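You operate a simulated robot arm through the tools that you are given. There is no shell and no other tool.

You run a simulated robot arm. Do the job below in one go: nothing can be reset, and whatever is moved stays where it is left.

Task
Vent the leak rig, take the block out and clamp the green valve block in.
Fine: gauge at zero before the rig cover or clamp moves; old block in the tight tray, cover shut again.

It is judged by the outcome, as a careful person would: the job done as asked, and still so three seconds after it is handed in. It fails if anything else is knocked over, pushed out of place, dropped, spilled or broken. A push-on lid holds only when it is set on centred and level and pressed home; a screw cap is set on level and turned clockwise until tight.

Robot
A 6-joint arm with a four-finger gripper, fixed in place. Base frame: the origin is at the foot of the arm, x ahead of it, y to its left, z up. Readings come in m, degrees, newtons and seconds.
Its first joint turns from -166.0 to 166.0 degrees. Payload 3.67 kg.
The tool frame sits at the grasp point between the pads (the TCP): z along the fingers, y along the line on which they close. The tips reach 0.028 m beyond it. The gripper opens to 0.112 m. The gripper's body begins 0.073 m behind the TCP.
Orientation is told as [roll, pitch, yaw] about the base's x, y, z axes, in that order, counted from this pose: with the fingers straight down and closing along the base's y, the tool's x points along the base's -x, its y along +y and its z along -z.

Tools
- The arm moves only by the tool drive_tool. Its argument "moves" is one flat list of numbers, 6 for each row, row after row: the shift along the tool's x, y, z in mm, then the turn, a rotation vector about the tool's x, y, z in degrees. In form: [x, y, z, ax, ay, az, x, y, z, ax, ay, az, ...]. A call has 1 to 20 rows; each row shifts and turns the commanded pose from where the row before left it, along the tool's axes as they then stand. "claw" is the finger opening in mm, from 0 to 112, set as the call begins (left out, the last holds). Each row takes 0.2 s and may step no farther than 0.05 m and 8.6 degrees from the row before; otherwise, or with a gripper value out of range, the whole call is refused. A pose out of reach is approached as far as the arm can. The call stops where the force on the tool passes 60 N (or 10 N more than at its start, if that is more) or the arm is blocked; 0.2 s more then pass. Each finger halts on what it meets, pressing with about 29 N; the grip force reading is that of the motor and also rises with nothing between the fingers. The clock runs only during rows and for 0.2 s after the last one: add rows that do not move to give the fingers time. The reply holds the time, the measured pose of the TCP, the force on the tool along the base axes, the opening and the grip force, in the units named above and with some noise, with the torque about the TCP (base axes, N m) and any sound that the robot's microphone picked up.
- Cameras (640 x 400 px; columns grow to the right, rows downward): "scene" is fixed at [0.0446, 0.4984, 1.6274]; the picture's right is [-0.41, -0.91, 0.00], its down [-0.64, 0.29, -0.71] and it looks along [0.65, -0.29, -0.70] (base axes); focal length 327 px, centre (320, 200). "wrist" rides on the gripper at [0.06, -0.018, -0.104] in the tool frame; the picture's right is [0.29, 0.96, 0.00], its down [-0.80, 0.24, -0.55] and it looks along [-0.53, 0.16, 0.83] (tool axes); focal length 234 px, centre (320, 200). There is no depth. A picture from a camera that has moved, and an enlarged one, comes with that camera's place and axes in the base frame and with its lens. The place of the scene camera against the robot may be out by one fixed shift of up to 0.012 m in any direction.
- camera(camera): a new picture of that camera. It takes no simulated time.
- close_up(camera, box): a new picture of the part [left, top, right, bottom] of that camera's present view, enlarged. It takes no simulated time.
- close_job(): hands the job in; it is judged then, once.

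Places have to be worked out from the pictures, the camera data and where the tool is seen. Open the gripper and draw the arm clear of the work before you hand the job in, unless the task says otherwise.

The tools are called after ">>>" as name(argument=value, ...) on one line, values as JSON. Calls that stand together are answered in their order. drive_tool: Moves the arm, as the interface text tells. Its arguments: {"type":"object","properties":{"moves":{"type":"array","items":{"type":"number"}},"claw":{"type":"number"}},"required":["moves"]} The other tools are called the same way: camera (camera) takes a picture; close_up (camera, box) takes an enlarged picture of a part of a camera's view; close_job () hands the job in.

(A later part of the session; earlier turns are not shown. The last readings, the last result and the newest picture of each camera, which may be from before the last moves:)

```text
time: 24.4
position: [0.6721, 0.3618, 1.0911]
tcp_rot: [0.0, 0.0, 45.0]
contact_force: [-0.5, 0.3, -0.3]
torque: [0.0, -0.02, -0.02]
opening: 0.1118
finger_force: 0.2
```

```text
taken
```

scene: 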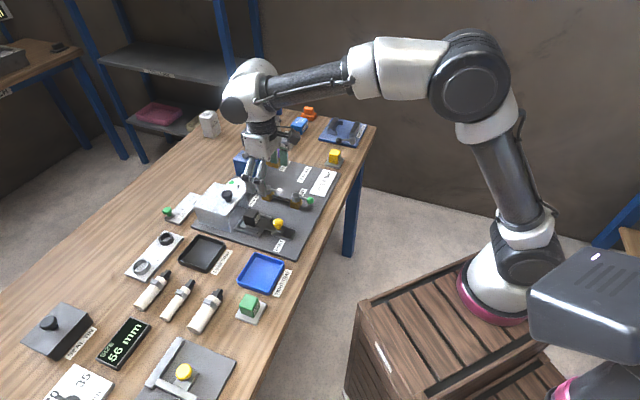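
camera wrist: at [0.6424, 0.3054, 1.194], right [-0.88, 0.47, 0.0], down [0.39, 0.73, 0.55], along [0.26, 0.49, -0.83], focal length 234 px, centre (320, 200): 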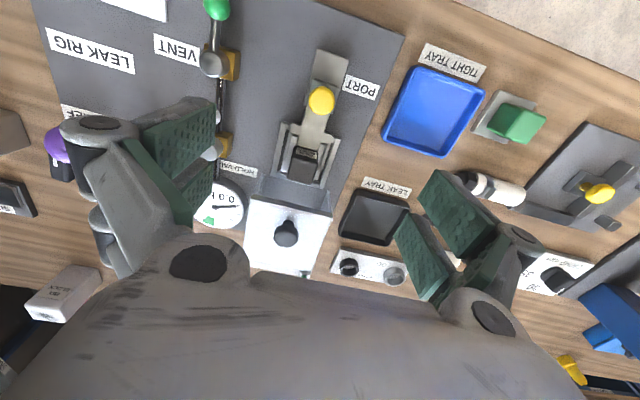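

>>> close_up(camera="wrist", box=[260, 40, 380, 210])

>>> close_up(camera="scene", box=[225, 195, 305, 255])

>>> close_up(camera="scene", box=[225, 245, 305, 330])

>>> close_up(camera="wrist", box=[370, 30, 560, 170])

```text
2.35 times, centred on (320, 125) of wrist
camera zoom: at [0.6424, 0.3054, 1.194], right [-0.88, 0.47, 0.0], down [0.39, 0.73, 0.55], along [0.26, 0.49, -0.83], focal length 551 px, centre (320, 376)
```

zoom: 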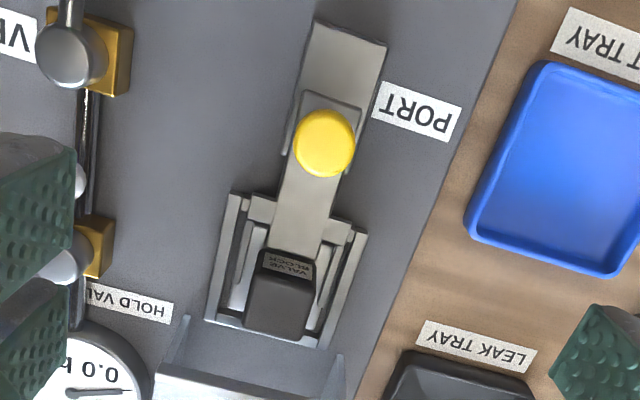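

```text
6.67 times, centred on (265, 225) of scene
camera zoom: at [0.0446, 0.4984, 1.6274], right [-0.41, -0.91, 0.0], down [-0.64, 0.29, -0.71], along [0.65, -0.29, -0.7], focal length 2183 px, centre (687, 33)
```

zoom: 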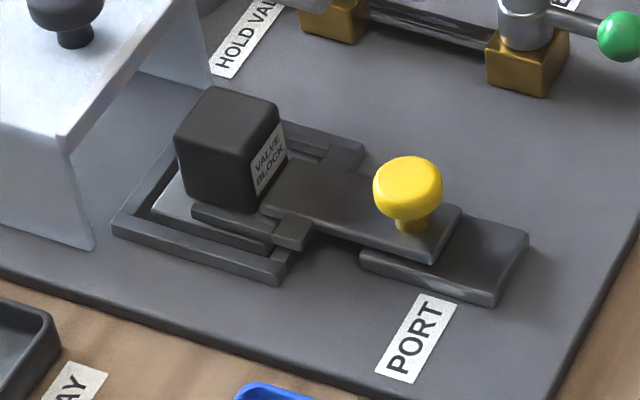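

```text
4.71 times, centred on (265, 288) of scene
camera zoom: at [0.0446, 0.4984, 1.6274], right [-0.41, -0.91, 0.0], down [-0.64, 0.29, -0.71], along [0.65, -0.29, -0.7], focal length 1541 px, centre (579, -212)
```

zoom: 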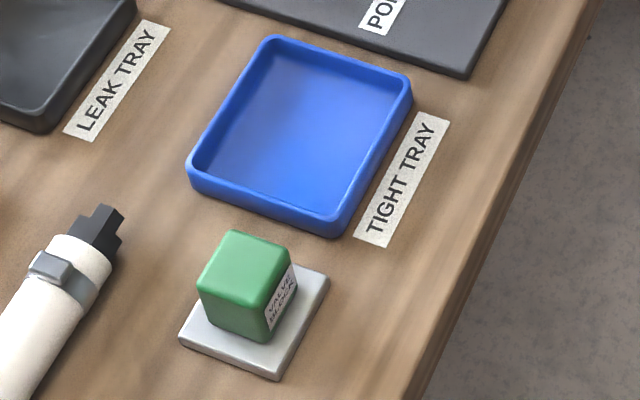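

```text
2.86 times, centred on (465, 100) of wrist
camera zoom: at [0.6424, 0.3054, 1.194], right [-0.88, 0.47, 0.0], down [0.39, 0.73, 0.55], along [0.26, 0.49, -0.83], focal length 669 px, centre (-94, 486)
```

zoom: 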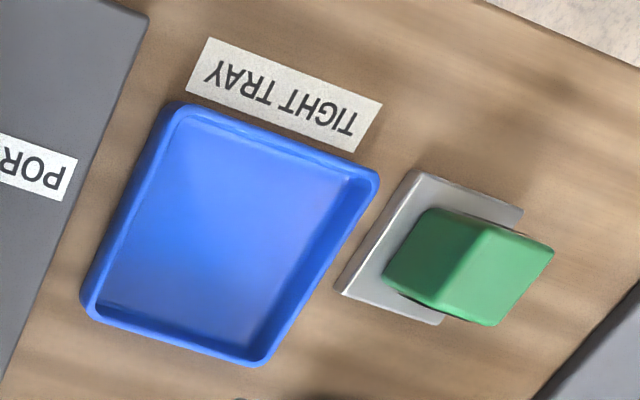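

The old block sits in a U-shaped frame with the clamp slide (yellow knob) against its front; pulling the yellow knob to the front should free it. I place the knob at about (0.666, 0.353), top near z 0.915, and will move right above it.

>>> drive_tool(moves=[5.3, -1, 35, 0, 0, 0, 5.3, -1, 35, 0, 0, 0, 0, 0, 0, 0, 0, 0], claw=60)

>>> camera(camera="wrist")

>>> close_up(camera="wrist", box=[240, 60, 400, 260])

```text
time: 25.2
position: [0.6663, 0.3527, 1.021]
tcp_rot: [0.0, 0.0, 45.0]
contact_force: [0.1, 0.5, 1.3]
torque: [0.02, -0.01, -0.01]
opening: 0.0596
finger_force: 0.0
```

```text
taken
camera wrist: at [0.637, 0.2965, 1.1251], right [-0.88, 0.47, 0.0], down [0.39, 0.73, 0.55], along [0.26, 0.49, -0.83], focal length 234 px, centre (320, 200)
```

wrist: 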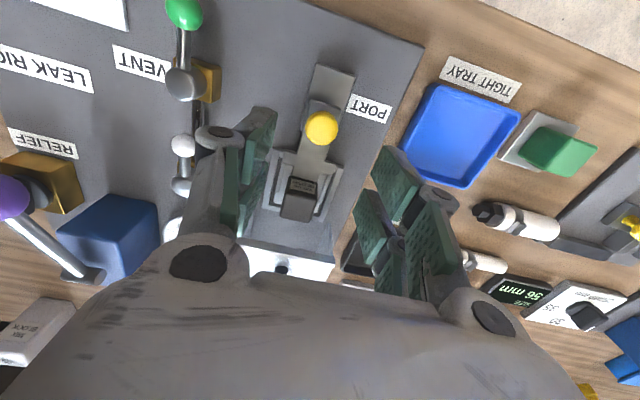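

```text
2.00 times, centred on (320, 160) of wrist
camera zoom: at [0.637, 0.2965, 1.1251], right [-0.88, 0.47, 0.0], down [0.39, 0.73, 0.55], along [0.26, 0.49, -0.83], focal length 468 px, centre (320, 280)
```

zoom: 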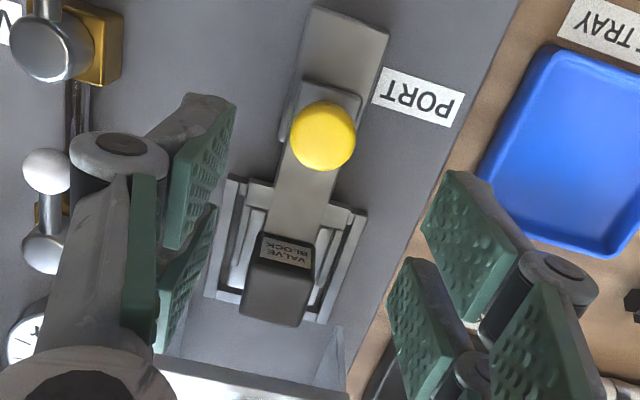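

The knob is centred between the fingers at about (0.666, 0.353), top near z 0.91. I'll descend to just above the gripping height and check.

>>> drive_tool(moves=[0, 0.3, 35, 0, 0, 0, 0, 0, 35, 0, 0, 0, 0, 0, 21, 0, 0, 0, 0, 0, 0, 0, 0, 0], claw=60)

>>> close_up(camera="wrist", box=[200, 60, 440, 300])

>>> close_up(camera="scene", box=[225, 180, 325, 260])

```text
time: 26.2
position: [0.6672, 0.3518, 0.9299]
tcp_rot: [-0.1, 0.0, 44.9]
contact_force: [0.2, 0.6, -0.4]
torque: [0.01, -0.01, 0.02]
opening: 0.0602
finger_force: 0.0
```

```text
1.67 times, centred on (320, 180) of wrist
camera zoom: at [0.638, 0.2962, 1.034], right [-0.88, 0.47, 0.0], down [0.39, 0.73, 0.55], along [0.26, 0.49, -0.83], focal length 390 px, centre (320, 233)
```

zoom: 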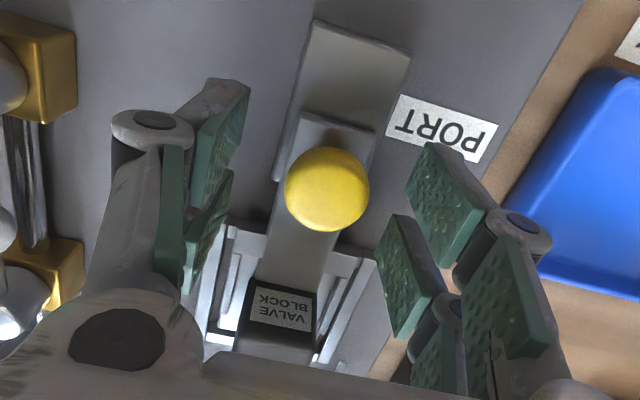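

```text
5.00 times, centred on (275, 220) of scene
camera zoom: at [0.0446, 0.4984, 1.6274], right [-0.41, -0.91, 0.0], down [-0.64, 0.29, -0.71], along [0.65, -0.29, -0.7], focal length 1637 px, centre (545, 100)
```

zoom: 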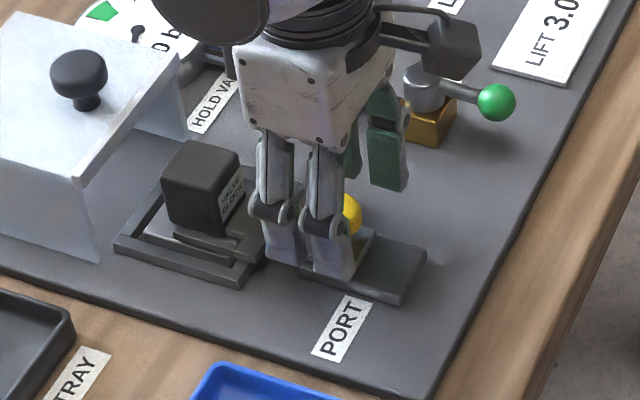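

The knob is centred to within 2 mm. I'll go down 9 mm, then close on it.

>>> drive_tool(moves=[0, 2, 5, 0, 0, 0, 0, 0, 4, 0, 0, 0, 0, 0, 0, 0, 0, 0], claw=60)

>>> drive_tool(moves=[0, 0, 0, 0, 0, 0, 0, 0, 0, 0, 0, 0, 0, 0, 0, 0, 0, 0], claw=22)

>>> close_up(camera="wrist", box=[200, 60, 440, 300])

```text
time: 27.0
position: [0.6654, 0.3545, 0.9198]
tcp_rot: [0.0, 0.0, 45.0]
contact_force: [-0.3, -0.1, -0.4]
torque: [0.01, -0.02, -0.02]
opening: 0.0596
finger_force: 0.1
```

```text
time: 27.8
position: [0.6649, 0.3546, 0.9195]
tcp_rot: [0.0, 0.0, 45.0]
contact_force: [1.8, -2.4, -1.6]
torque: [-0.04, -0.03, -0.03]
opening: 0.0271
finger_force: 44.8
```

```text
1.67 times, centred on (320, 180) of wrist
camera zoom: at [0.6356, 0.2978, 1.0238], right [-0.88, 0.47, 0.0], down [0.39, 0.73, 0.55], along [0.26, 0.49, -0.83], focal length 390 px, centre (320, 233)
```

zoom: 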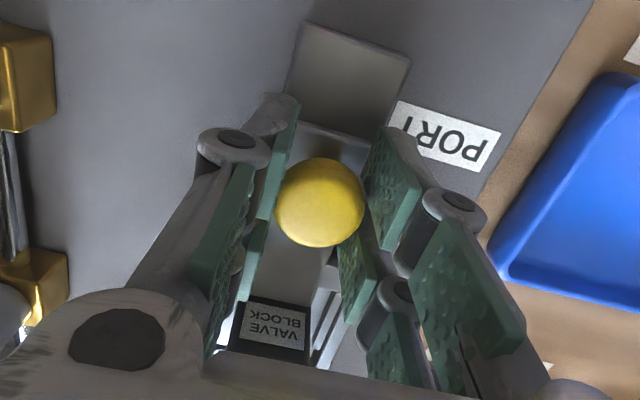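

Gripped at 27 mm with no load. I'll pull the slide gently toward the front to test.

>>> drive_tool(moves=[2, 0, 0, 0, 0, 0, 2, 0, 0, 0, 0, 0, 2, 0, 0, 0, 0, 0])

>>> close_up(camera="scene", box=[225, 180, 325, 260])

>>> close_up(camera="wrist", box=[200, 60, 440, 300])

```text
time: 28.6
position: [0.6622, 0.3492, 0.9184]
tcp_rot: [0.0, -0.1, 44.9]
contact_force: [0.8, -0.2, 8.0]
torque: [0.54, -0.5, -0.01]
opening: 0.0267
finger_force: 44.8
```

```text
5.00 times, centred on (275, 220) of scene
camera zoom: at [0.0446, 0.4984, 1.6274], right [-0.41, -0.91, 0.0], down [-0.64, 0.29, -0.71], along [0.65, -0.29, -0.7], focal length 1637 px, centre (545, 100)
```

zoom: 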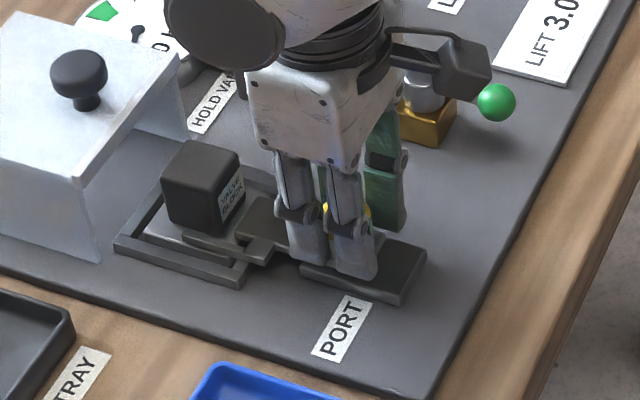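

```text
1.67 times, centred on (320, 180) of wrist
camera zoom: at [0.6314, 0.2935, 1.0236], right [-0.88, 0.47, 0.0], down [0.39, 0.73, 0.56], along [0.26, 0.49, -0.83], focal length 390 px, centre (320, 233)
```

zoom: 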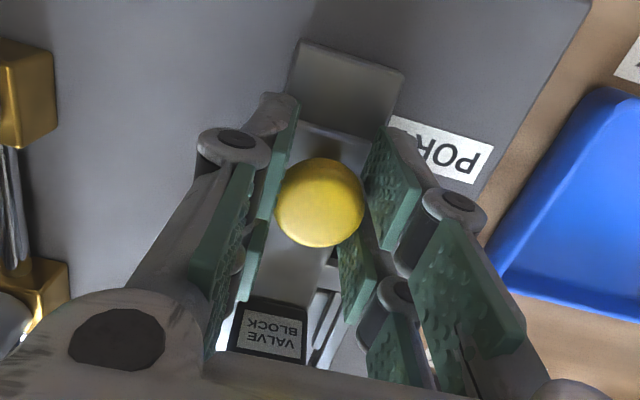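

The slide moves freely while the block stays put. I'll keep pulling toward the front, easing up 1 mm to relieve the slight downward contact.

>>> drive_tool(moves=[3, 0, -0.5, 0, 0, 0, 3, 0, 0, 0, 0, 0, 3, 0, 0, 0, 0, 0, 3, 0, 0, 0, 0, 0])

>>> close_up(camera="scene", box=[225, 180, 325, 260])

>>> close_up(camera="wrist", box=[200, 60, 440, 300])

```text
time: 29.6
position: [0.6523, 0.3409, 0.9198]
tcp_rot: [0.1, 0.1, 45.1]
contact_force: [-2.7, 3.4, -0.8]
torque: [-0.06, 0.11, -0.01]
opening: 0.0269
finger_force: 45.4
```

```text
5.00 times, centred on (275, 220) of scene
camera zoom: at [0.0446, 0.4984, 1.6274], right [-0.41, -0.91, 0.0], down [-0.64, 0.29, -0.71], along [0.65, -0.29, -0.7], focal length 1637 px, centre (545, 100)
```

zoom: 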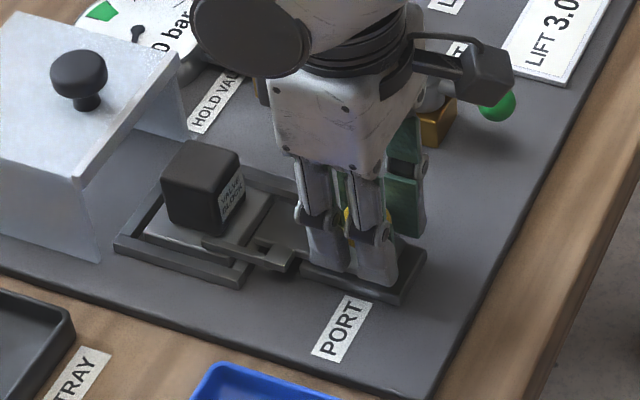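

```text
1.67 times, centred on (320, 180) of wrist
camera zoom: at [0.6225, 0.2847, 1.0238], right [-0.88, 0.47, 0.0], down [0.39, 0.73, 0.55], along [0.26, 0.49, -0.83], focal length 390 px, centre (320, 233)
```

zoom: 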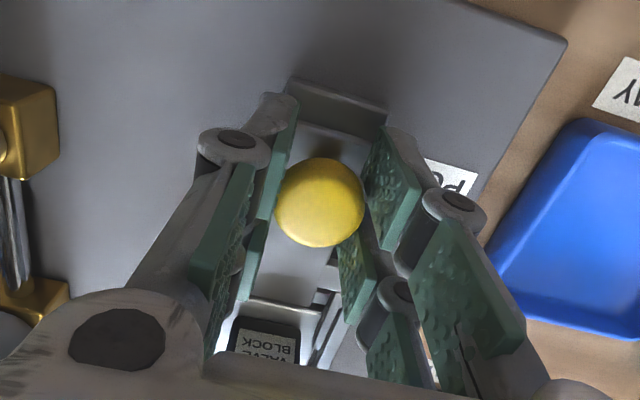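

The clamp jaw has come away from the block by about 18 mm. I'll pull to the end of its travel, watching the force.

>>> drive_tool(moves=[3, 0, 0, 0, 0, 0, 3, 0, 0, 0, 0, 0, 3, 0, 0, 0, 0, 0, 3, 0, 0, 0, 0, 0])

>>> close_up(camera="scene", box=[225, 180, 325, 260])

```text
time: 30.6
position: [0.6443, 0.3328, 0.9192]
tcp_rot: [0.1, -0.1, 45.0]
contact_force: [-2.2, 2.7, -10.2]
torque: [0.09, -0.01, 0.04]
opening: 0.0268
finger_force: 45.0
```

```text
5.00 times, centred on (275, 220) of scene
camera zoom: at [0.0446, 0.4984, 1.6274], right [-0.41, -0.91, 0.0], down [-0.64, 0.29, -0.71], along [0.65, -0.29, -0.7], focal length 1637 px, centre (545, 100)
```

zoom: 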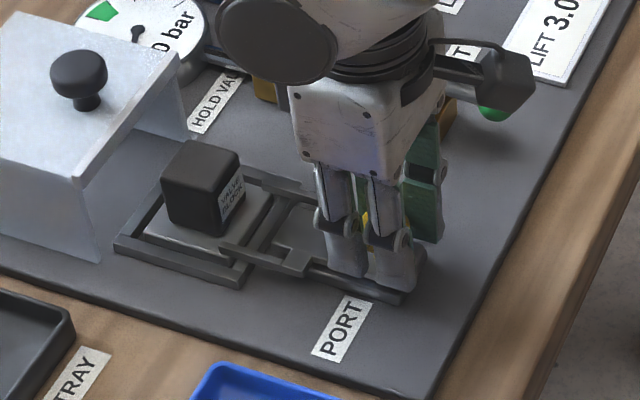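

The clamp is drawn back about 30 mm and its jaw is well clear of the block. I'll release the knob, rise, and look at the block from above.

>>> drive_tool(moves=[0, 0, 0, 0, 0, 0, 0, 0, 0, 0, 0, 0, 0, 0, -30, 0, 0, 0, 0, 0, -40, 0, 0, 0, 0, 0, -40, 0, 0, 0], claw=50)

>>> drive_tool(moves=[-30, 0, 0, 0, 0, 0, -30, 0, 0, 0, 0, 0, 0, 0, 0, 0, 0, 0], claw=80)

>>> camera(camera="wrist")

>>> close_up(camera="scene", box=[215, 180, 315, 260])

```text
time: 31.8
position: [0.6439, 0.3313, 1.0314]
tcp_rot: [0.0, 0.1, 44.9]
contact_force: [-0.6, 1.0, -0.2]
torque: [-0.01, 0.04, -0.04]
opening: 0.05
finger_force: 0.0
```

```text
time: 32.6
position: [0.6859, 0.3746, 1.0296]
tcp_rot: [0.0, 0.1, 45.0]
contact_force: [-0.1, -0.1, 0.4]
torque: [0.03, 0.0, -0.06]
opening: 0.0802
finger_force: 0.1
```

```text
taken
camera wrist: at [0.6556, 0.3188, 1.1337], right [-0.88, 0.47, 0.0], down [0.39, 0.73, 0.55], along [0.26, 0.49, -0.83], focal length 234 px, centre (320, 200)
```

wrist: 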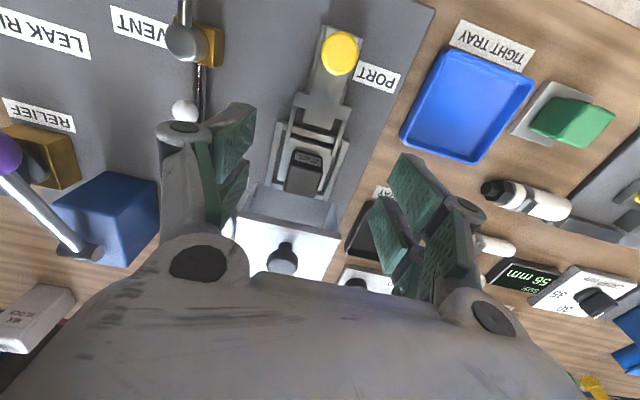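

```text
5.00 times, centred on (265, 220) of scene
camera zoom: at [0.0446, 0.4984, 1.6274], right [-0.41, -0.91, 0.0], down [-0.64, 0.29, -0.71], along [0.65, -0.29, -0.7], focal length 1637 px, centre (595, 100)
```

zoom: 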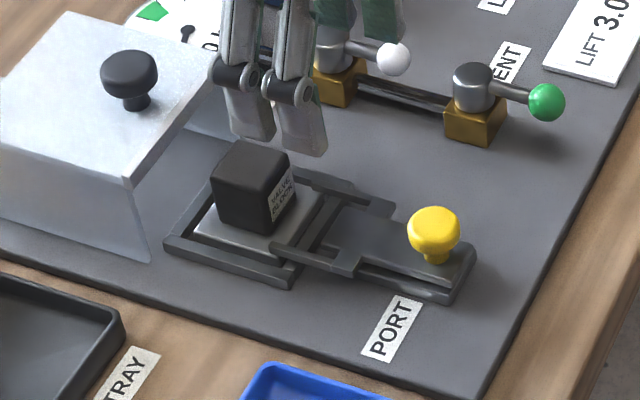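

>>> close_up(camera="wrist", box=[250, 80, 370, 230])

>>> close_up(camera="wrist", box=[390, 10, 630, 180])

```text
2.67 times, centred on (310, 155) of wrist
camera zoom: at [0.6556, 0.3188, 1.1337], right [-0.88, 0.47, 0.0], down [0.39, 0.73, 0.55], along [0.26, 0.49, -0.83], focal length 624 px, centre (347, 320)
```

zoom: 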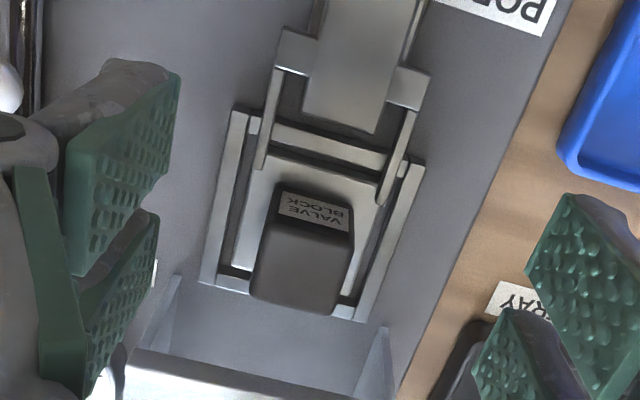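

```text
2.35 times, centred on (510, 95) of wrist
camera zoom: at [0.6556, 0.3188, 1.1337], right [-0.88, 0.47, 0.0], down [0.39, 0.73, 0.55], along [0.26, 0.49, -0.83], focal length 551 px, centre (-127, 447)
```

zoom: 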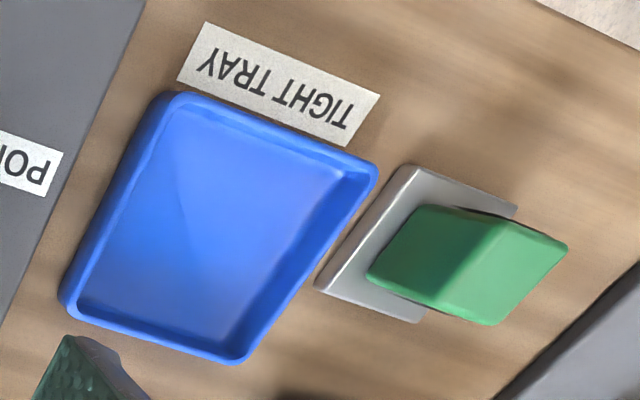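

The block's centre is about (0.725, 0.412), aligned with the 45° axis, top near z 0.925. I'll move above it with fingers at 60 mm and check alignment before descending.

>>> drive_tool(moves=[-27, -0.6, 20, 0, 0, 0, -27, -0.6, 20, 0, 0, 0, 0, 0, 10, 0, 0, 0, 0, 0, 0, 0, 0, 0], claw=60)

>>> close_up(camera="wrist", box=[200, 60, 440, 300])

>>> close_up(camera="scene", box=[215, 180, 315, 260])

```text
time: 33.6
position: [0.7255, 0.4108, 0.9791]
tcp_rot: [0.1, 0.0, 45.1]
contact_force: [-0.7, -0.5, 0.3]
torque: [-0.01, -0.02, -0.01]
opening: 0.0597
finger_force: 0.0
```

```text
1.67 times, centred on (320, 180) of wrist
camera zoom: at [0.6954, 0.3551, 1.0833], right [-0.88, 0.47, 0.0], down [0.39, 0.73, 0.55], along [0.26, 0.49, -0.83], focal length 390 px, centre (320, 233)
```

zoom: 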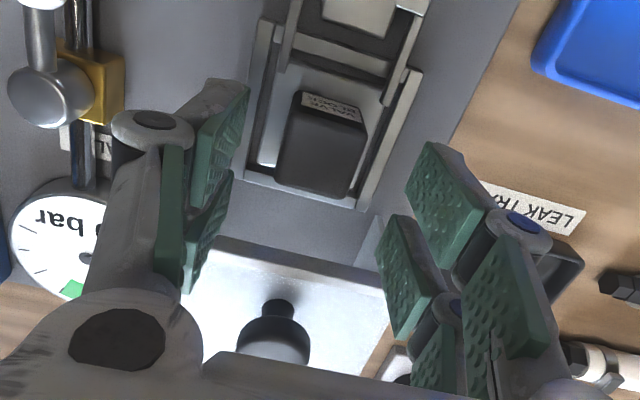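

```text
5.00 times, centred on (265, 220) of scene
camera zoom: at [0.0446, 0.4984, 1.6274], right [-0.41, -0.91, 0.0], down [-0.64, 0.29, -0.71], along [0.65, -0.29, -0.7], focal length 1637 px, centre (595, 100)
```

zoom: 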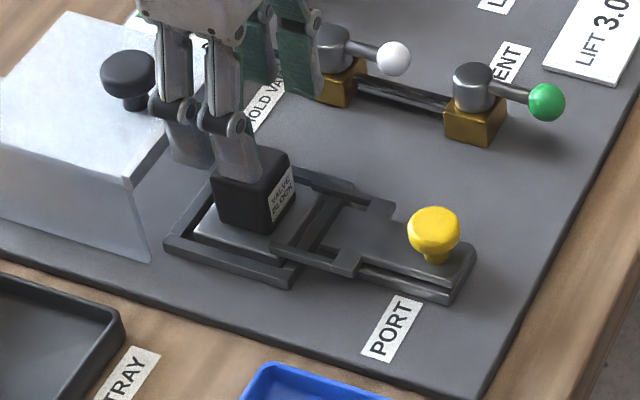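

The block is centred between the fingers (top around z 0.93 at (0.724, 0.410)). I'll descend so the pads cover the upper 30 mm of it, staying above the frame bars.

>>> drive_tool(moves=[2, 0.5, 20, 0, 0, 0, 0, 0, 20, 0, 0, 0, 0, 0, 10, 0, 0, 0, 0, 0, 6, 0, 0, 0, 0, 0, 0, 0, 0, 0], claw=60)

>>> close_up(camera="wrist", box=[200, 60, 440, 300])

>>> close_up(camera="scene", box=[215, 180, 315, 260])

```text
time: 34.8
position: [0.7243, 0.4112, 0.9224]
tcp_rot: [0.1, 0.0, 44.9]
contact_force: [0.2, -0.6, 0.0]
torque: [-0.01, 0.0, 0.01]
opening: 0.06
finger_force: 0.0
```

```text
1.67 times, centred on (320, 180) of wrist
camera zoom: at [0.6944, 0.3547, 1.0273], right [-0.88, 0.47, 0.0], down [0.39, 0.73, 0.55], along [0.26, 0.49, -0.83], focal length 390 px, centre (320, 233)
```

zoom: 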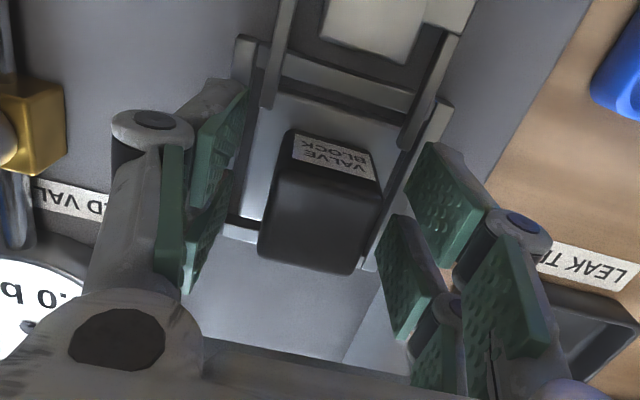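

```text
5.00 times, centred on (265, 220) of scene
camera zoom: at [0.0446, 0.4984, 1.6274], right [-0.41, -0.91, 0.0], down [-0.64, 0.29, -0.71], along [0.65, -0.29, -0.7], focal length 1637 px, centre (595, 100)
```

zoom: 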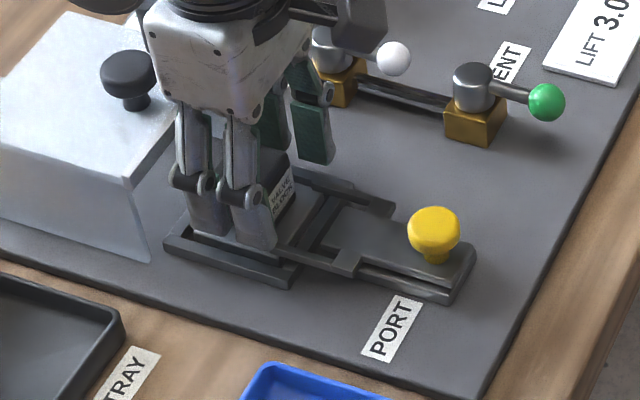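

The fingers are on either side of the block with no contact. I'll close on it and then lift it a few millimetres as a test.

>>> drive_tool(moves=[0, 0, 0, 0, 0, 0, 0, 0, 0, 0, 0, 0, 0, 0, 0, 0, 0, 0], claw=20)

>>> drive_tool(moves=[0, 0, -2, 0, 0, 0, 0, 0, -3, 0, 0, 0, 0, 0, -5, 0, 0, 0], claw=20)

>>> close_up(camera="scene", box=[215, 180, 315, 260])

>>> close_up(camera="wrist", box=[200, 60, 440, 300])

```text
time: 35.6
position: [0.7242, 0.4111, 0.9247]
tcp_rot: [0.0, -0.1, 45.1]
contact_force: [-1.4, 0.8, 1.4]
torque: [-0.08, 0.04, 0.0]
opening: 0.036
finger_force: 28.8
```

```text
time: 36.4
position: [0.723, 0.4104, 0.9332]
tcp_rot: [0.1, 0.2, 45.0]
contact_force: [0.6, -0.2, -20.7]
torque: [0.13, -0.17, -0.03]
opening: 0.0363
finger_force: 28.6
```

```text
5.00 times, centred on (265, 220) of scene
camera zoom: at [0.0446, 0.4984, 1.6274], right [-0.41, -0.91, 0.0], down [-0.64, 0.29, -0.71], along [0.65, -0.29, -0.7], focal length 1637 px, centre (595, 100)
```

zoom: 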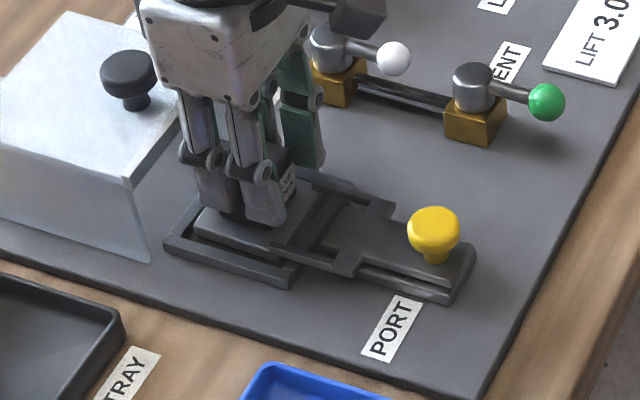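

```text
1.67 times, centred on (320, 180) of wrist
camera zoom: at [0.6946, 0.3544, 1.0372], right [-0.88, 0.47, 0.0], down [0.4, 0.73, 0.55], along [0.26, 0.49, -0.83], focal length 390 px, centre (320, 233)
```

zoom: 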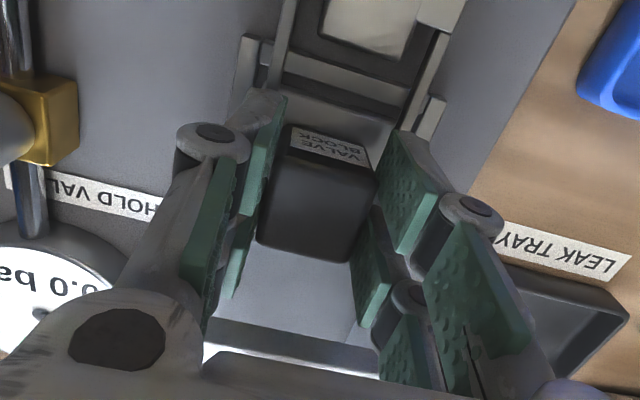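

The tool reads about 21 N downward after a 10 mm lift, so I need to know if the block is lifting, sticking or slipping. I'll hold still and re-read before doing more.

>>> drive_tool(moves=[0, 0, 0, 0, 0, 0, 0, 0, 0, 0, 0, 0])

>>> close_up(camera="scene", box=[240, 195, 290, 245])

>>> camera(camera="wrist")

```text
time: 37.0
position: [0.725, 0.4111, 0.9338]
tcp_rot: [0.0, 0.1, 45.0]
contact_force: [0.8, -1.6, -20.0]
torque: [0.17, -0.14, 0.03]
opening: 0.0361
finger_force: 28.4
```

```text
8.00 times, centred on (265, 220) of scene
camera zoom: at [0.0446, 0.4984, 1.6274], right [-0.41, -0.91, 0.0], down [-0.64, 0.29, -0.71], along [0.65, -0.29, -0.7], focal length 2619 px, centre (760, 40)
```

zoom: 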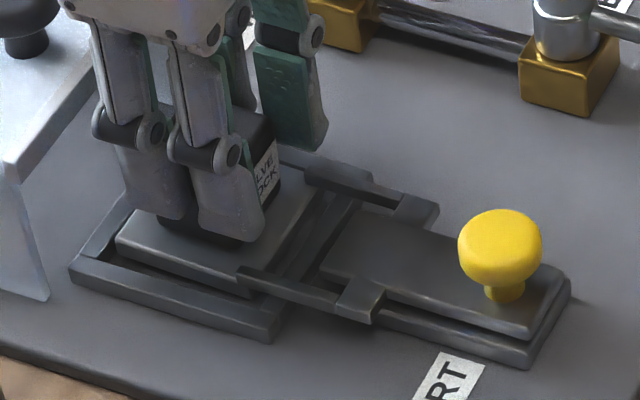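

```text
taken
camera wrist: at [0.6948, 0.3547, 1.0378], right [-0.88, 0.47, 0.0], down [0.39, 0.73, 0.55], along [0.26, 0.49, -0.83], focal length 234 px, centre (320, 200)
```

wrist: 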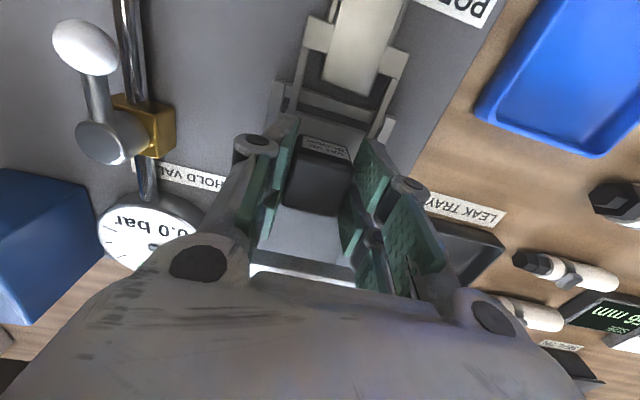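

I'll take the same crop of the scene camera as earlier for a direct before/after comparison of the block's base.

>>> close_up(camera="scene", box=[225, 195, 305, 255])

>>> close_up(camera="wrist", box=[250, 80, 410, 240])

```text
6.67 times, centred on (265, 225) of scene
camera zoom: at [0.0446, 0.4984, 1.6274], right [-0.41, -0.91, 0.0], down [-0.64, 0.29, -0.71], along [0.65, -0.29, -0.7], focal length 2183 px, centre (687, 33)
```

zoom: 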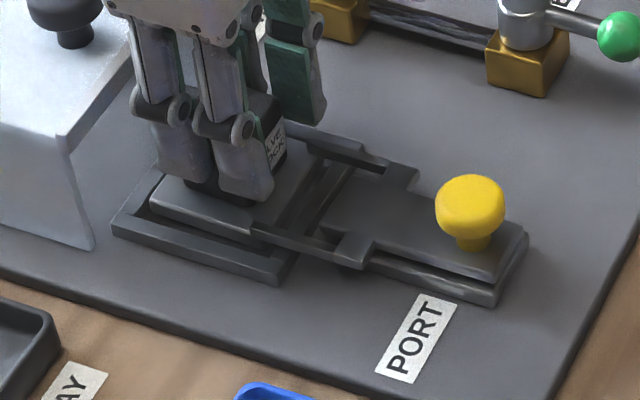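

```text
2.50 times, centred on (330, 160) of wrist
camera zoom: at [0.6948, 0.3547, 1.0378], right [-0.88, 0.47, 0.0], down [0.39, 0.73, 0.55], along [0.26, 0.49, -0.83], focal length 585 px, centre (295, 300)
```

zoom: 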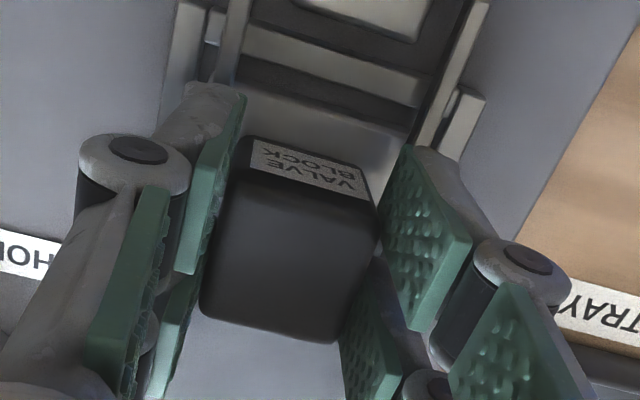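

The base flange has only risen about 3 mm and the pads slipped: the clamp's fork arms still overlap the front of the block's flange. I'll lower it back onto its seat, release, and draw the clamp further out.

>>> drive_tool(moves=[0, 0, 2, 0, 0, 0, 0, 0, 2, 0, 0, 0])

```text
time: 37.6
position: [0.7245, 0.4126, 0.9312]
tcp_rot: [0.0, -0.2, 45.0]
contact_force: [1.9, -0.8, 8.5]
torque: [-0.08, 0.15, 0.04]
opening: 0.0358
finger_force: 28.7
```

The block is seated again (light upward push). I'll open and rise, then return to the yellow knob to draw the clamp further.

>>> drive_tool(moves=[0, 0, 0, 0, 0, 0, 0, 0, 0, 0, 0, 0, 0, 0, -20, 0, 0, 0, 0, 0, -40, 0, 0, 0, 0, 0, -30, 0, 0, 0, 20, 0, 0, 0, 0, 0, 0, 0, 0, 0, 0, 0], claw=60)

>>> close_up(camera="wrist", box=[240, 60, 400, 240])

>>> close_up(camera="scene", box=[225, 195, 305, 255])

```text
time: 39.2
position: [0.7109, 0.3969, 1.021]
tcp_rot: [0.1, 0.0, 45.0]
contact_force: [0.7, -0.2, 0.4]
torque: [-0.01, 0.02, 0.01]
opening: 0.06
finger_force: 0.0
```

```text
2.22 times, centred on (320, 150) of wrist
camera zoom: at [0.6809, 0.341, 1.125], right [-0.88, 0.47, 0.0], down [0.39, 0.73, 0.55], along [0.26, 0.49, -0.83], focal length 520 px, centre (320, 311)
```

zoom: 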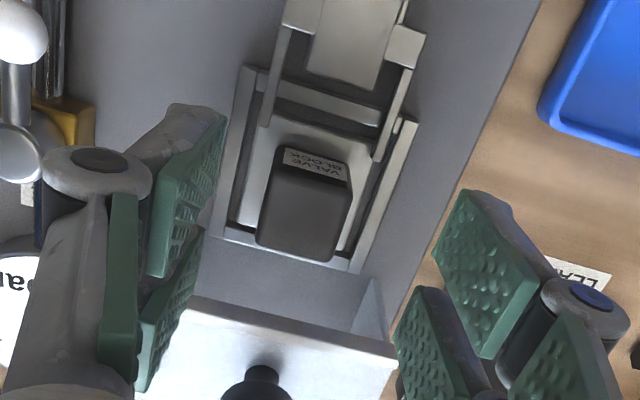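

```text
6.67 times, centred on (265, 225) of scene
camera zoom: at [0.0446, 0.4984, 1.6274], right [-0.41, -0.91, 0.0], down [-0.64, 0.29, -0.71], along [0.65, -0.29, -0.7], focal length 2183 px, centre (687, 33)
```

zoom: 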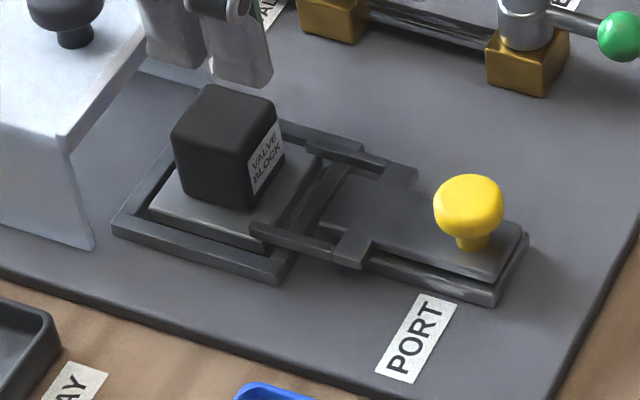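

The fork arms overlap the flange's front corners by about 5 mm. I'll return over the yellow knob (now about (0.644, 0.333)) and descend to grip it again.

>>> drive_tool(moves=[46, 0.9, 0, 0, 0, 0, 46, 0.9, 0, 0, 0, 0, 0, 0, 35, 0, 0, 0, 0, 0, 35, 0, 0, 0, 0, 0, 21, 0, 0, 0, 0, 0, 0, 0, 0, 0], claw=60)

>>> close_up(camera="wrist", box=[200, 60, 440, 300])

```text
time: 40.6
position: [0.6437, 0.3345, 0.9284]
tcp_rot: [0.0, 0.0, 45.1]
contact_force: [-0.9, -0.3, 0.4]
torque: [-0.02, 0.02, 0.01]
opening: 0.0595
finger_force: 0.1
```

```text
1.67 times, centred on (320, 180) of wrist
camera zoom: at [0.6147, 0.2773, 1.0321], right [-0.88, 0.47, 0.0], down [0.39, 0.73, 0.55], along [0.26, 0.49, -0.83], focal length 390 px, centre (320, 233)
```

zoom: 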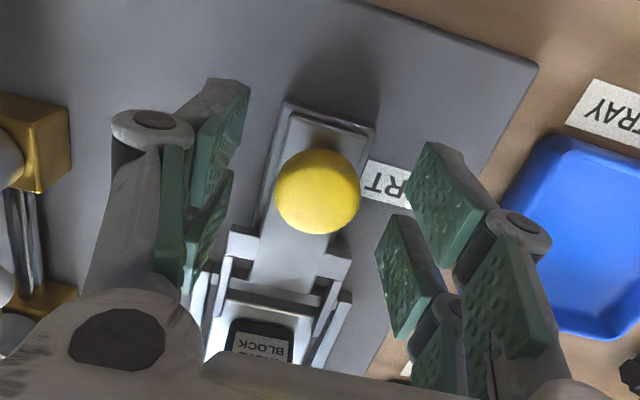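

The knob is centred. I'll go down 8 mm, grip, and pull another few millimetres to see whether there's more travel.

>>> drive_tool(moves=[0, 0, 8, 0, 0, 0, 0, 0, 0, 0, 0, 0], claw=60)

>>> drive_tool(moves=[0, 0, 0, 0, 0, 0, 0, 0, 0, 0, 0, 0, 0, 0, 0, 0, 0, 0, 2, 0, 0, 0, 0, 0, 2, 0, 0, 0, 0, 0, 2, 0, 0, 0, 0, 0], claw=20)

>>> close_up(camera="wrist", box=[200, 60, 440, 300])

>>> close_up(camera="scene", box=[225, 195, 305, 255])

```text
time: 41.2
position: [0.6435, 0.333, 0.9206]
tcp_rot: [0.0, 0.0, 45.1]
contact_force: [-0.1, -0.1, -0.3]
torque: [-0.02, -0.02, -0.01]
opening: 0.0604
finger_force: 0.2
```

```text
time: 42.6
position: [0.6397, 0.3287, 0.921]
tcp_rot: [0.0, -0.1, 45.0]
contact_force: [9.0, -8.4, -3.7]
torque: [-0.21, 0.01, -0.08]
opening: 0.0275
finger_force: 44.7
```

```text
1.67 times, centred on (320, 180) of wrist
camera zoom: at [0.6101, 0.2723, 1.0244], right [-0.88, 0.47, 0.0], down [0.39, 0.73, 0.55], along [0.26, 0.49, -0.83], focal length 390 px, centre (320, 233)
```

zoom: 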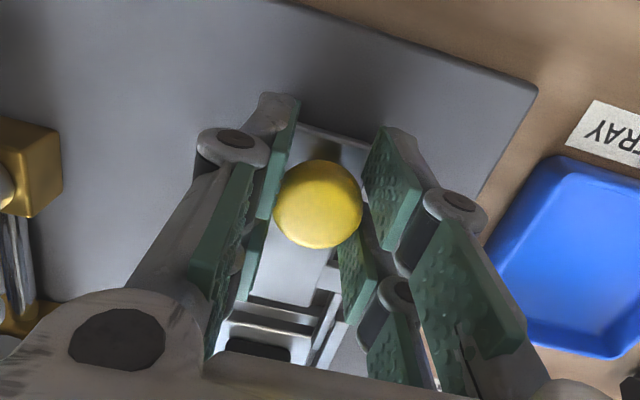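

```text
6.67 times, centred on (265, 225) of scene
camera zoom: at [0.0446, 0.4984, 1.6274], right [-0.41, -0.91, 0.0], down [-0.64, 0.29, -0.71], along [0.65, -0.29, -0.7], focal length 2183 px, centre (687, 33)
```

zoom: 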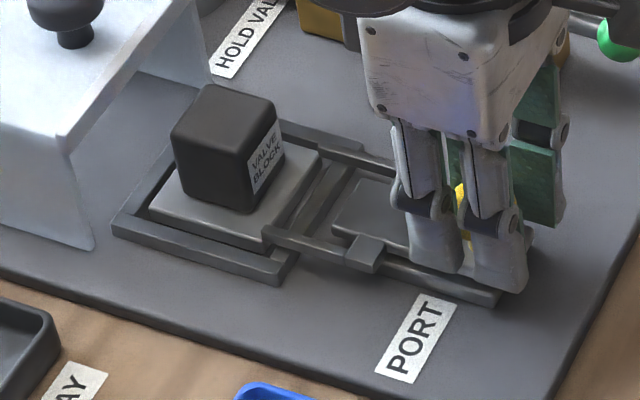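

There's more travel and the arms are almost off the flange. I'll pull another 8 mm, correcting 0.7 mm sideways to relieve the lateral load.

>>> drive_tool(moves=[2, -0.7, 0, 0, 0, 0, 2, 0, 0, 0, 0, 0, 2, 0, 0, 0, 0, 0, 2, 0, 0, 0, 0, 0], claw=20)

>>> close_up(camera="scene", box=[225, 195, 305, 255])

```text
time: 43.6
position: [0.6353, 0.3251, 0.9206]
tcp_rot: [0.0, -0.1, 45.0]
contact_force: [18.9, 10.2, -21.2]
torque: [0.17, -0.23, 0.02]
opening: 0.0273
finger_force: 45.2
```

```text
6.67 times, centred on (265, 225) of scene
camera zoom: at [0.0446, 0.4984, 1.6274], right [-0.41, -0.91, 0.0], down [-0.64, 0.29, -0.71], along [0.65, -0.29, -0.7], focal length 2183 px, centre (687, 33)
```

zoom: 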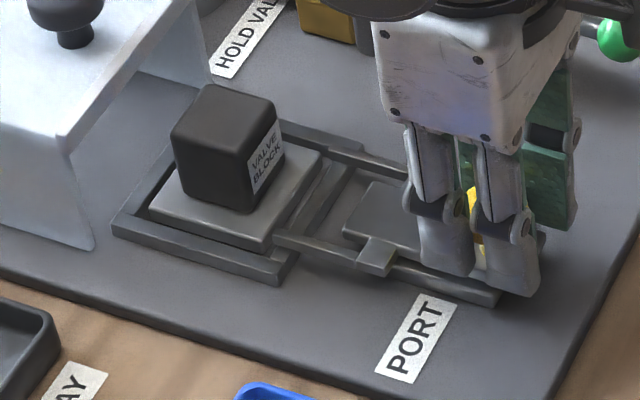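

Resistance of about 20 N indicates the clamp's end stop, and the fork arms now end clear of the flange. I'll ease back slightly, release, and rise.

>>> drive_tool(moves=[-1, 0, 0, 0, 0, 0, 0, 0, 0, 0, 0, 0], claw=20)

>>> drive_tool(moves=[0, 0, 0, 0, 0, 0, 0, 0, 0, 0, 0, 0, 0, 0, -35, 0, 0, 0, 0, 0, -45, 0, 0, 0, 0, 0, -30, 0, 0, 0, -40, 0, 0, 0, 0, 0, -40, 0, 0, 0, 0, 0, 0, 0, 0, 0, 0, 0], claw=60)

>>> close_up(camera="wrist", box=[240, 60, 400, 240])

>>> close_up(camera="scene", box=[225, 195, 305, 255])

```text
time: 44.2
position: [0.6353, 0.3237, 0.9207]
tcp_rot: [0.1, 0.0, 44.9]
contact_force: [19.9, 15.2, -25.8]
torque: [0.49, -0.52, -0.01]
opening: 0.0272
finger_force: 44.7
```

```text
time: 46.0
position: [0.6902, 0.3807, 1.0312]
tcp_rot: [-0.1, -0.1, 45.0]
contact_force: [-0.8, -0.6, 0.3]
torque: [0.01, 0.03, 0.03]
opening: 0.0602
finger_force: 0.0
```

```text
2.22 times, centred on (320, 150) of wrist
camera zoom: at [0.6612, 0.3241, 1.1355], right [-0.88, 0.47, 0.0], down [0.39, 0.73, 0.55], along [0.26, 0.49, -0.83], focal length 520 px, centre (320, 311)
```

zoom: 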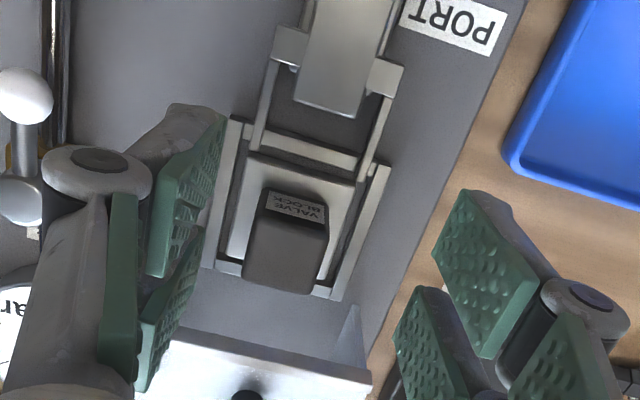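

```text
6.67 times, centred on (265, 225) of scene
camera zoom: at [0.0446, 0.4984, 1.6274], right [-0.41, -0.91, 0.0], down [-0.64, 0.29, -0.71], along [0.65, -0.29, -0.7], focal length 2183 px, centre (687, 33)
```

zoom: 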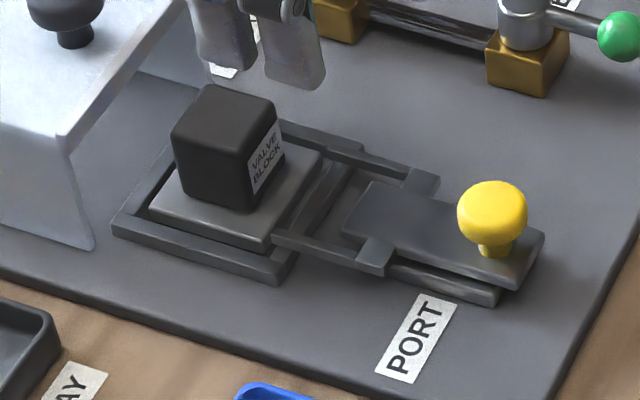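

The arms are now clear of the flange's front edge. I'll go back over the block and re-grasp it.

>>> drive_tool(moves=[-23, -0.7, 0, 0, 0, 0, -22.7, -0.6, 10, 0, 0, 0, 0, 0, 40, 0, 0, 0, 0, 0, 40, 0, 0, 0, 0, 0, 12, 0, 0, 0, 0, 0, 6, 0, 0, 0, 0, 0, 0, 0, 0, 0], claw=60)

>>> close_up(camera="wrist", box=[200, 60, 440, 300])

```text
time: 47.6
position: [0.7245, 0.4128, 0.9239]
tcp_rot: [-0.1, 0.0, 45.0]
contact_force: [-0.2, -0.3, -0.7]
torque: [0.03, 0.01, 0.01]
opening: 0.06
finger_force: 0.1
```

```text
1.67 times, centred on (320, 180) of wrist
camera zoom: at [0.6955, 0.3561, 1.0269], right [-0.88, 0.47, 0.0], down [0.39, 0.73, 0.55], along [0.26, 0.49, -0.83], focal length 390 px, centre (320, 233)
```

zoom: 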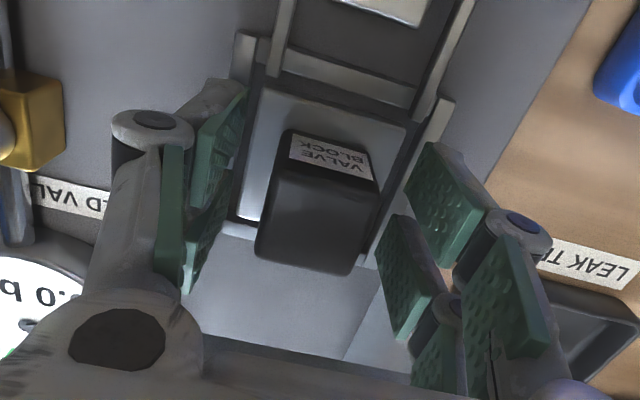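

The flange is now uncovered all round and the fingers straddle the block. I'll close and lift gently.

>>> drive_tool(moves=[0, 0, 0, 0, 0, 0, 0, 0, 0, 0, 0, 0, 0, 0, 0, 0, 0, 0], claw=15)

>>> drive_tool(moves=[0, 0, -2, 0, 0, 0, 0, 0, -3, 0, 0, 0, 0, 0, -5, 0, 0, 0], claw=15)

>>> close_up(camera="scene", box=[225, 195, 305, 255])

>>> close_up(camera="wrist", box=[200, 60, 440, 300])

```text
time: 48.4
position: [0.7256, 0.4123, 0.9226]
tcp_rot: [0.0, -0.1, 45.0]
contact_force: [-0.2, 0.8, 0.4]
torque: [0.04, 0.05, 0.0]
opening: 0.0358
finger_force: 29.2
```

```text
time: 49.2
position: [0.7257, 0.412, 0.9327]
tcp_rot: [0.0, 0.0, 45.0]
contact_force: [0.2, 0.6, -2.4]
torque: [0.0, 0.02, 0.01]
opening: 0.0358
finger_force: 28.6
```

```text
6.67 times, centred on (265, 225) of scene
camera zoom: at [0.0446, 0.4984, 1.6274], right [-0.41, -0.91, 0.0], down [-0.64, 0.29, -0.71], along [0.65, -0.29, -0.7], focal length 2183 px, centre (687, 33)
```

zoom: 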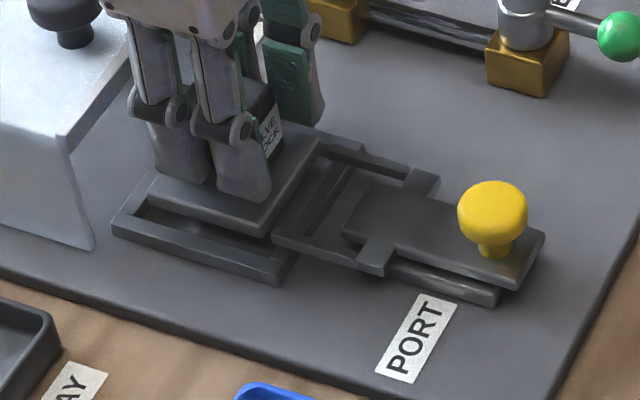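

```text
1.67 times, centred on (320, 180) of wrist
camera zoom: at [0.6952, 0.3557, 1.0372], right [-0.88, 0.47, 0.0], down [0.39, 0.73, 0.55], along [0.26, 0.49, -0.83], focal length 390 px, centre (320, 233)
```

zoom: 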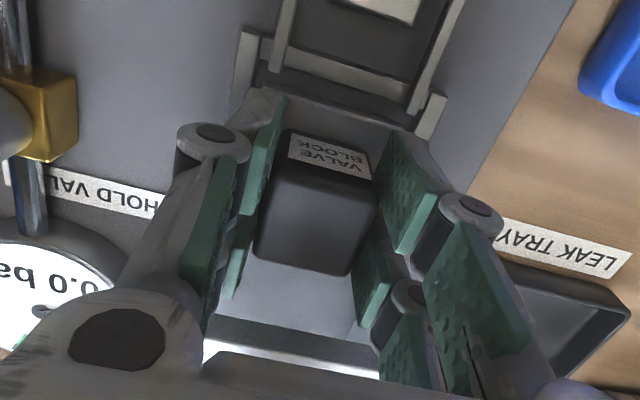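

The block lifts cleanly now with its flange (about 2.4 N). I'll raise it high and carry it over the blue tight tray, whose centre I judge at about (0.555, 0.438).

>>> drive_tool(moves=[0, 0, -25, 0, 0, 0, 0, 0, -30, 0, 0, 0, 0, 0, -30, 0, 0, 0, 25.6, 34.8, 0, 0, 0, 0, 25.6, 34.8, 0, 0, 0, 0, 25.6, 34.8, 0, 0, 0, 0, 25.6, 34.8, 0, 0, 0, 0, 0, 0, 0, 0, 0, 0], claw=15)

>>> camera(camera="wrist")

>>> close_up(camera="scene", box=[200, 220, 330, 330])

```text
time: 51.0
position: [0.5537, 0.439, 1.0193]
tcp_rot: [0.0, -0.1, 45.0]
contact_force: [-0.5, 0.4, -2.6]
torque: [0.05, 0.0, 0.0]
opening: 0.0361
finger_force: 29.0
```

```text
taken
camera wrist: at [0.5239, 0.3833, 1.1226], right [-0.88, 0.47, 0.0], down [0.39, 0.73, 0.55], along [0.26, 0.49, -0.83], focal length 234 px, centre (320, 200)
```

wrist: 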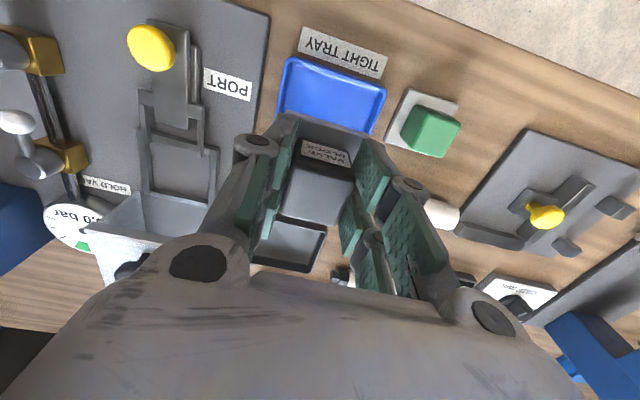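

```text
3.64 times, centred on (265, 275) of scene
camera zoom: at [0.0446, 0.4984, 1.6274], right [-0.41, -0.91, 0.0], down [-0.64, 0.29, -0.71], along [0.65, -0.29, -0.7], focal length 1190 px, centre (520, -73)
```

zoom: 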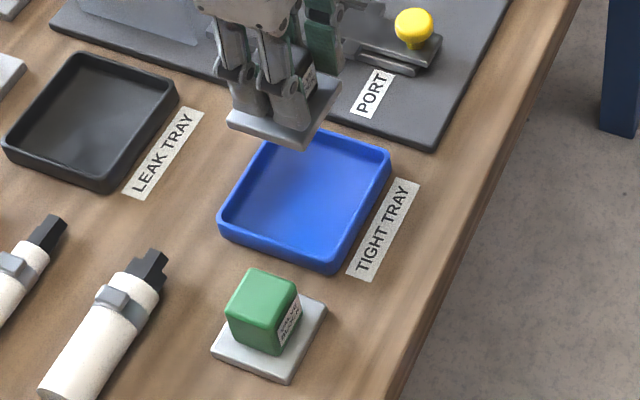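

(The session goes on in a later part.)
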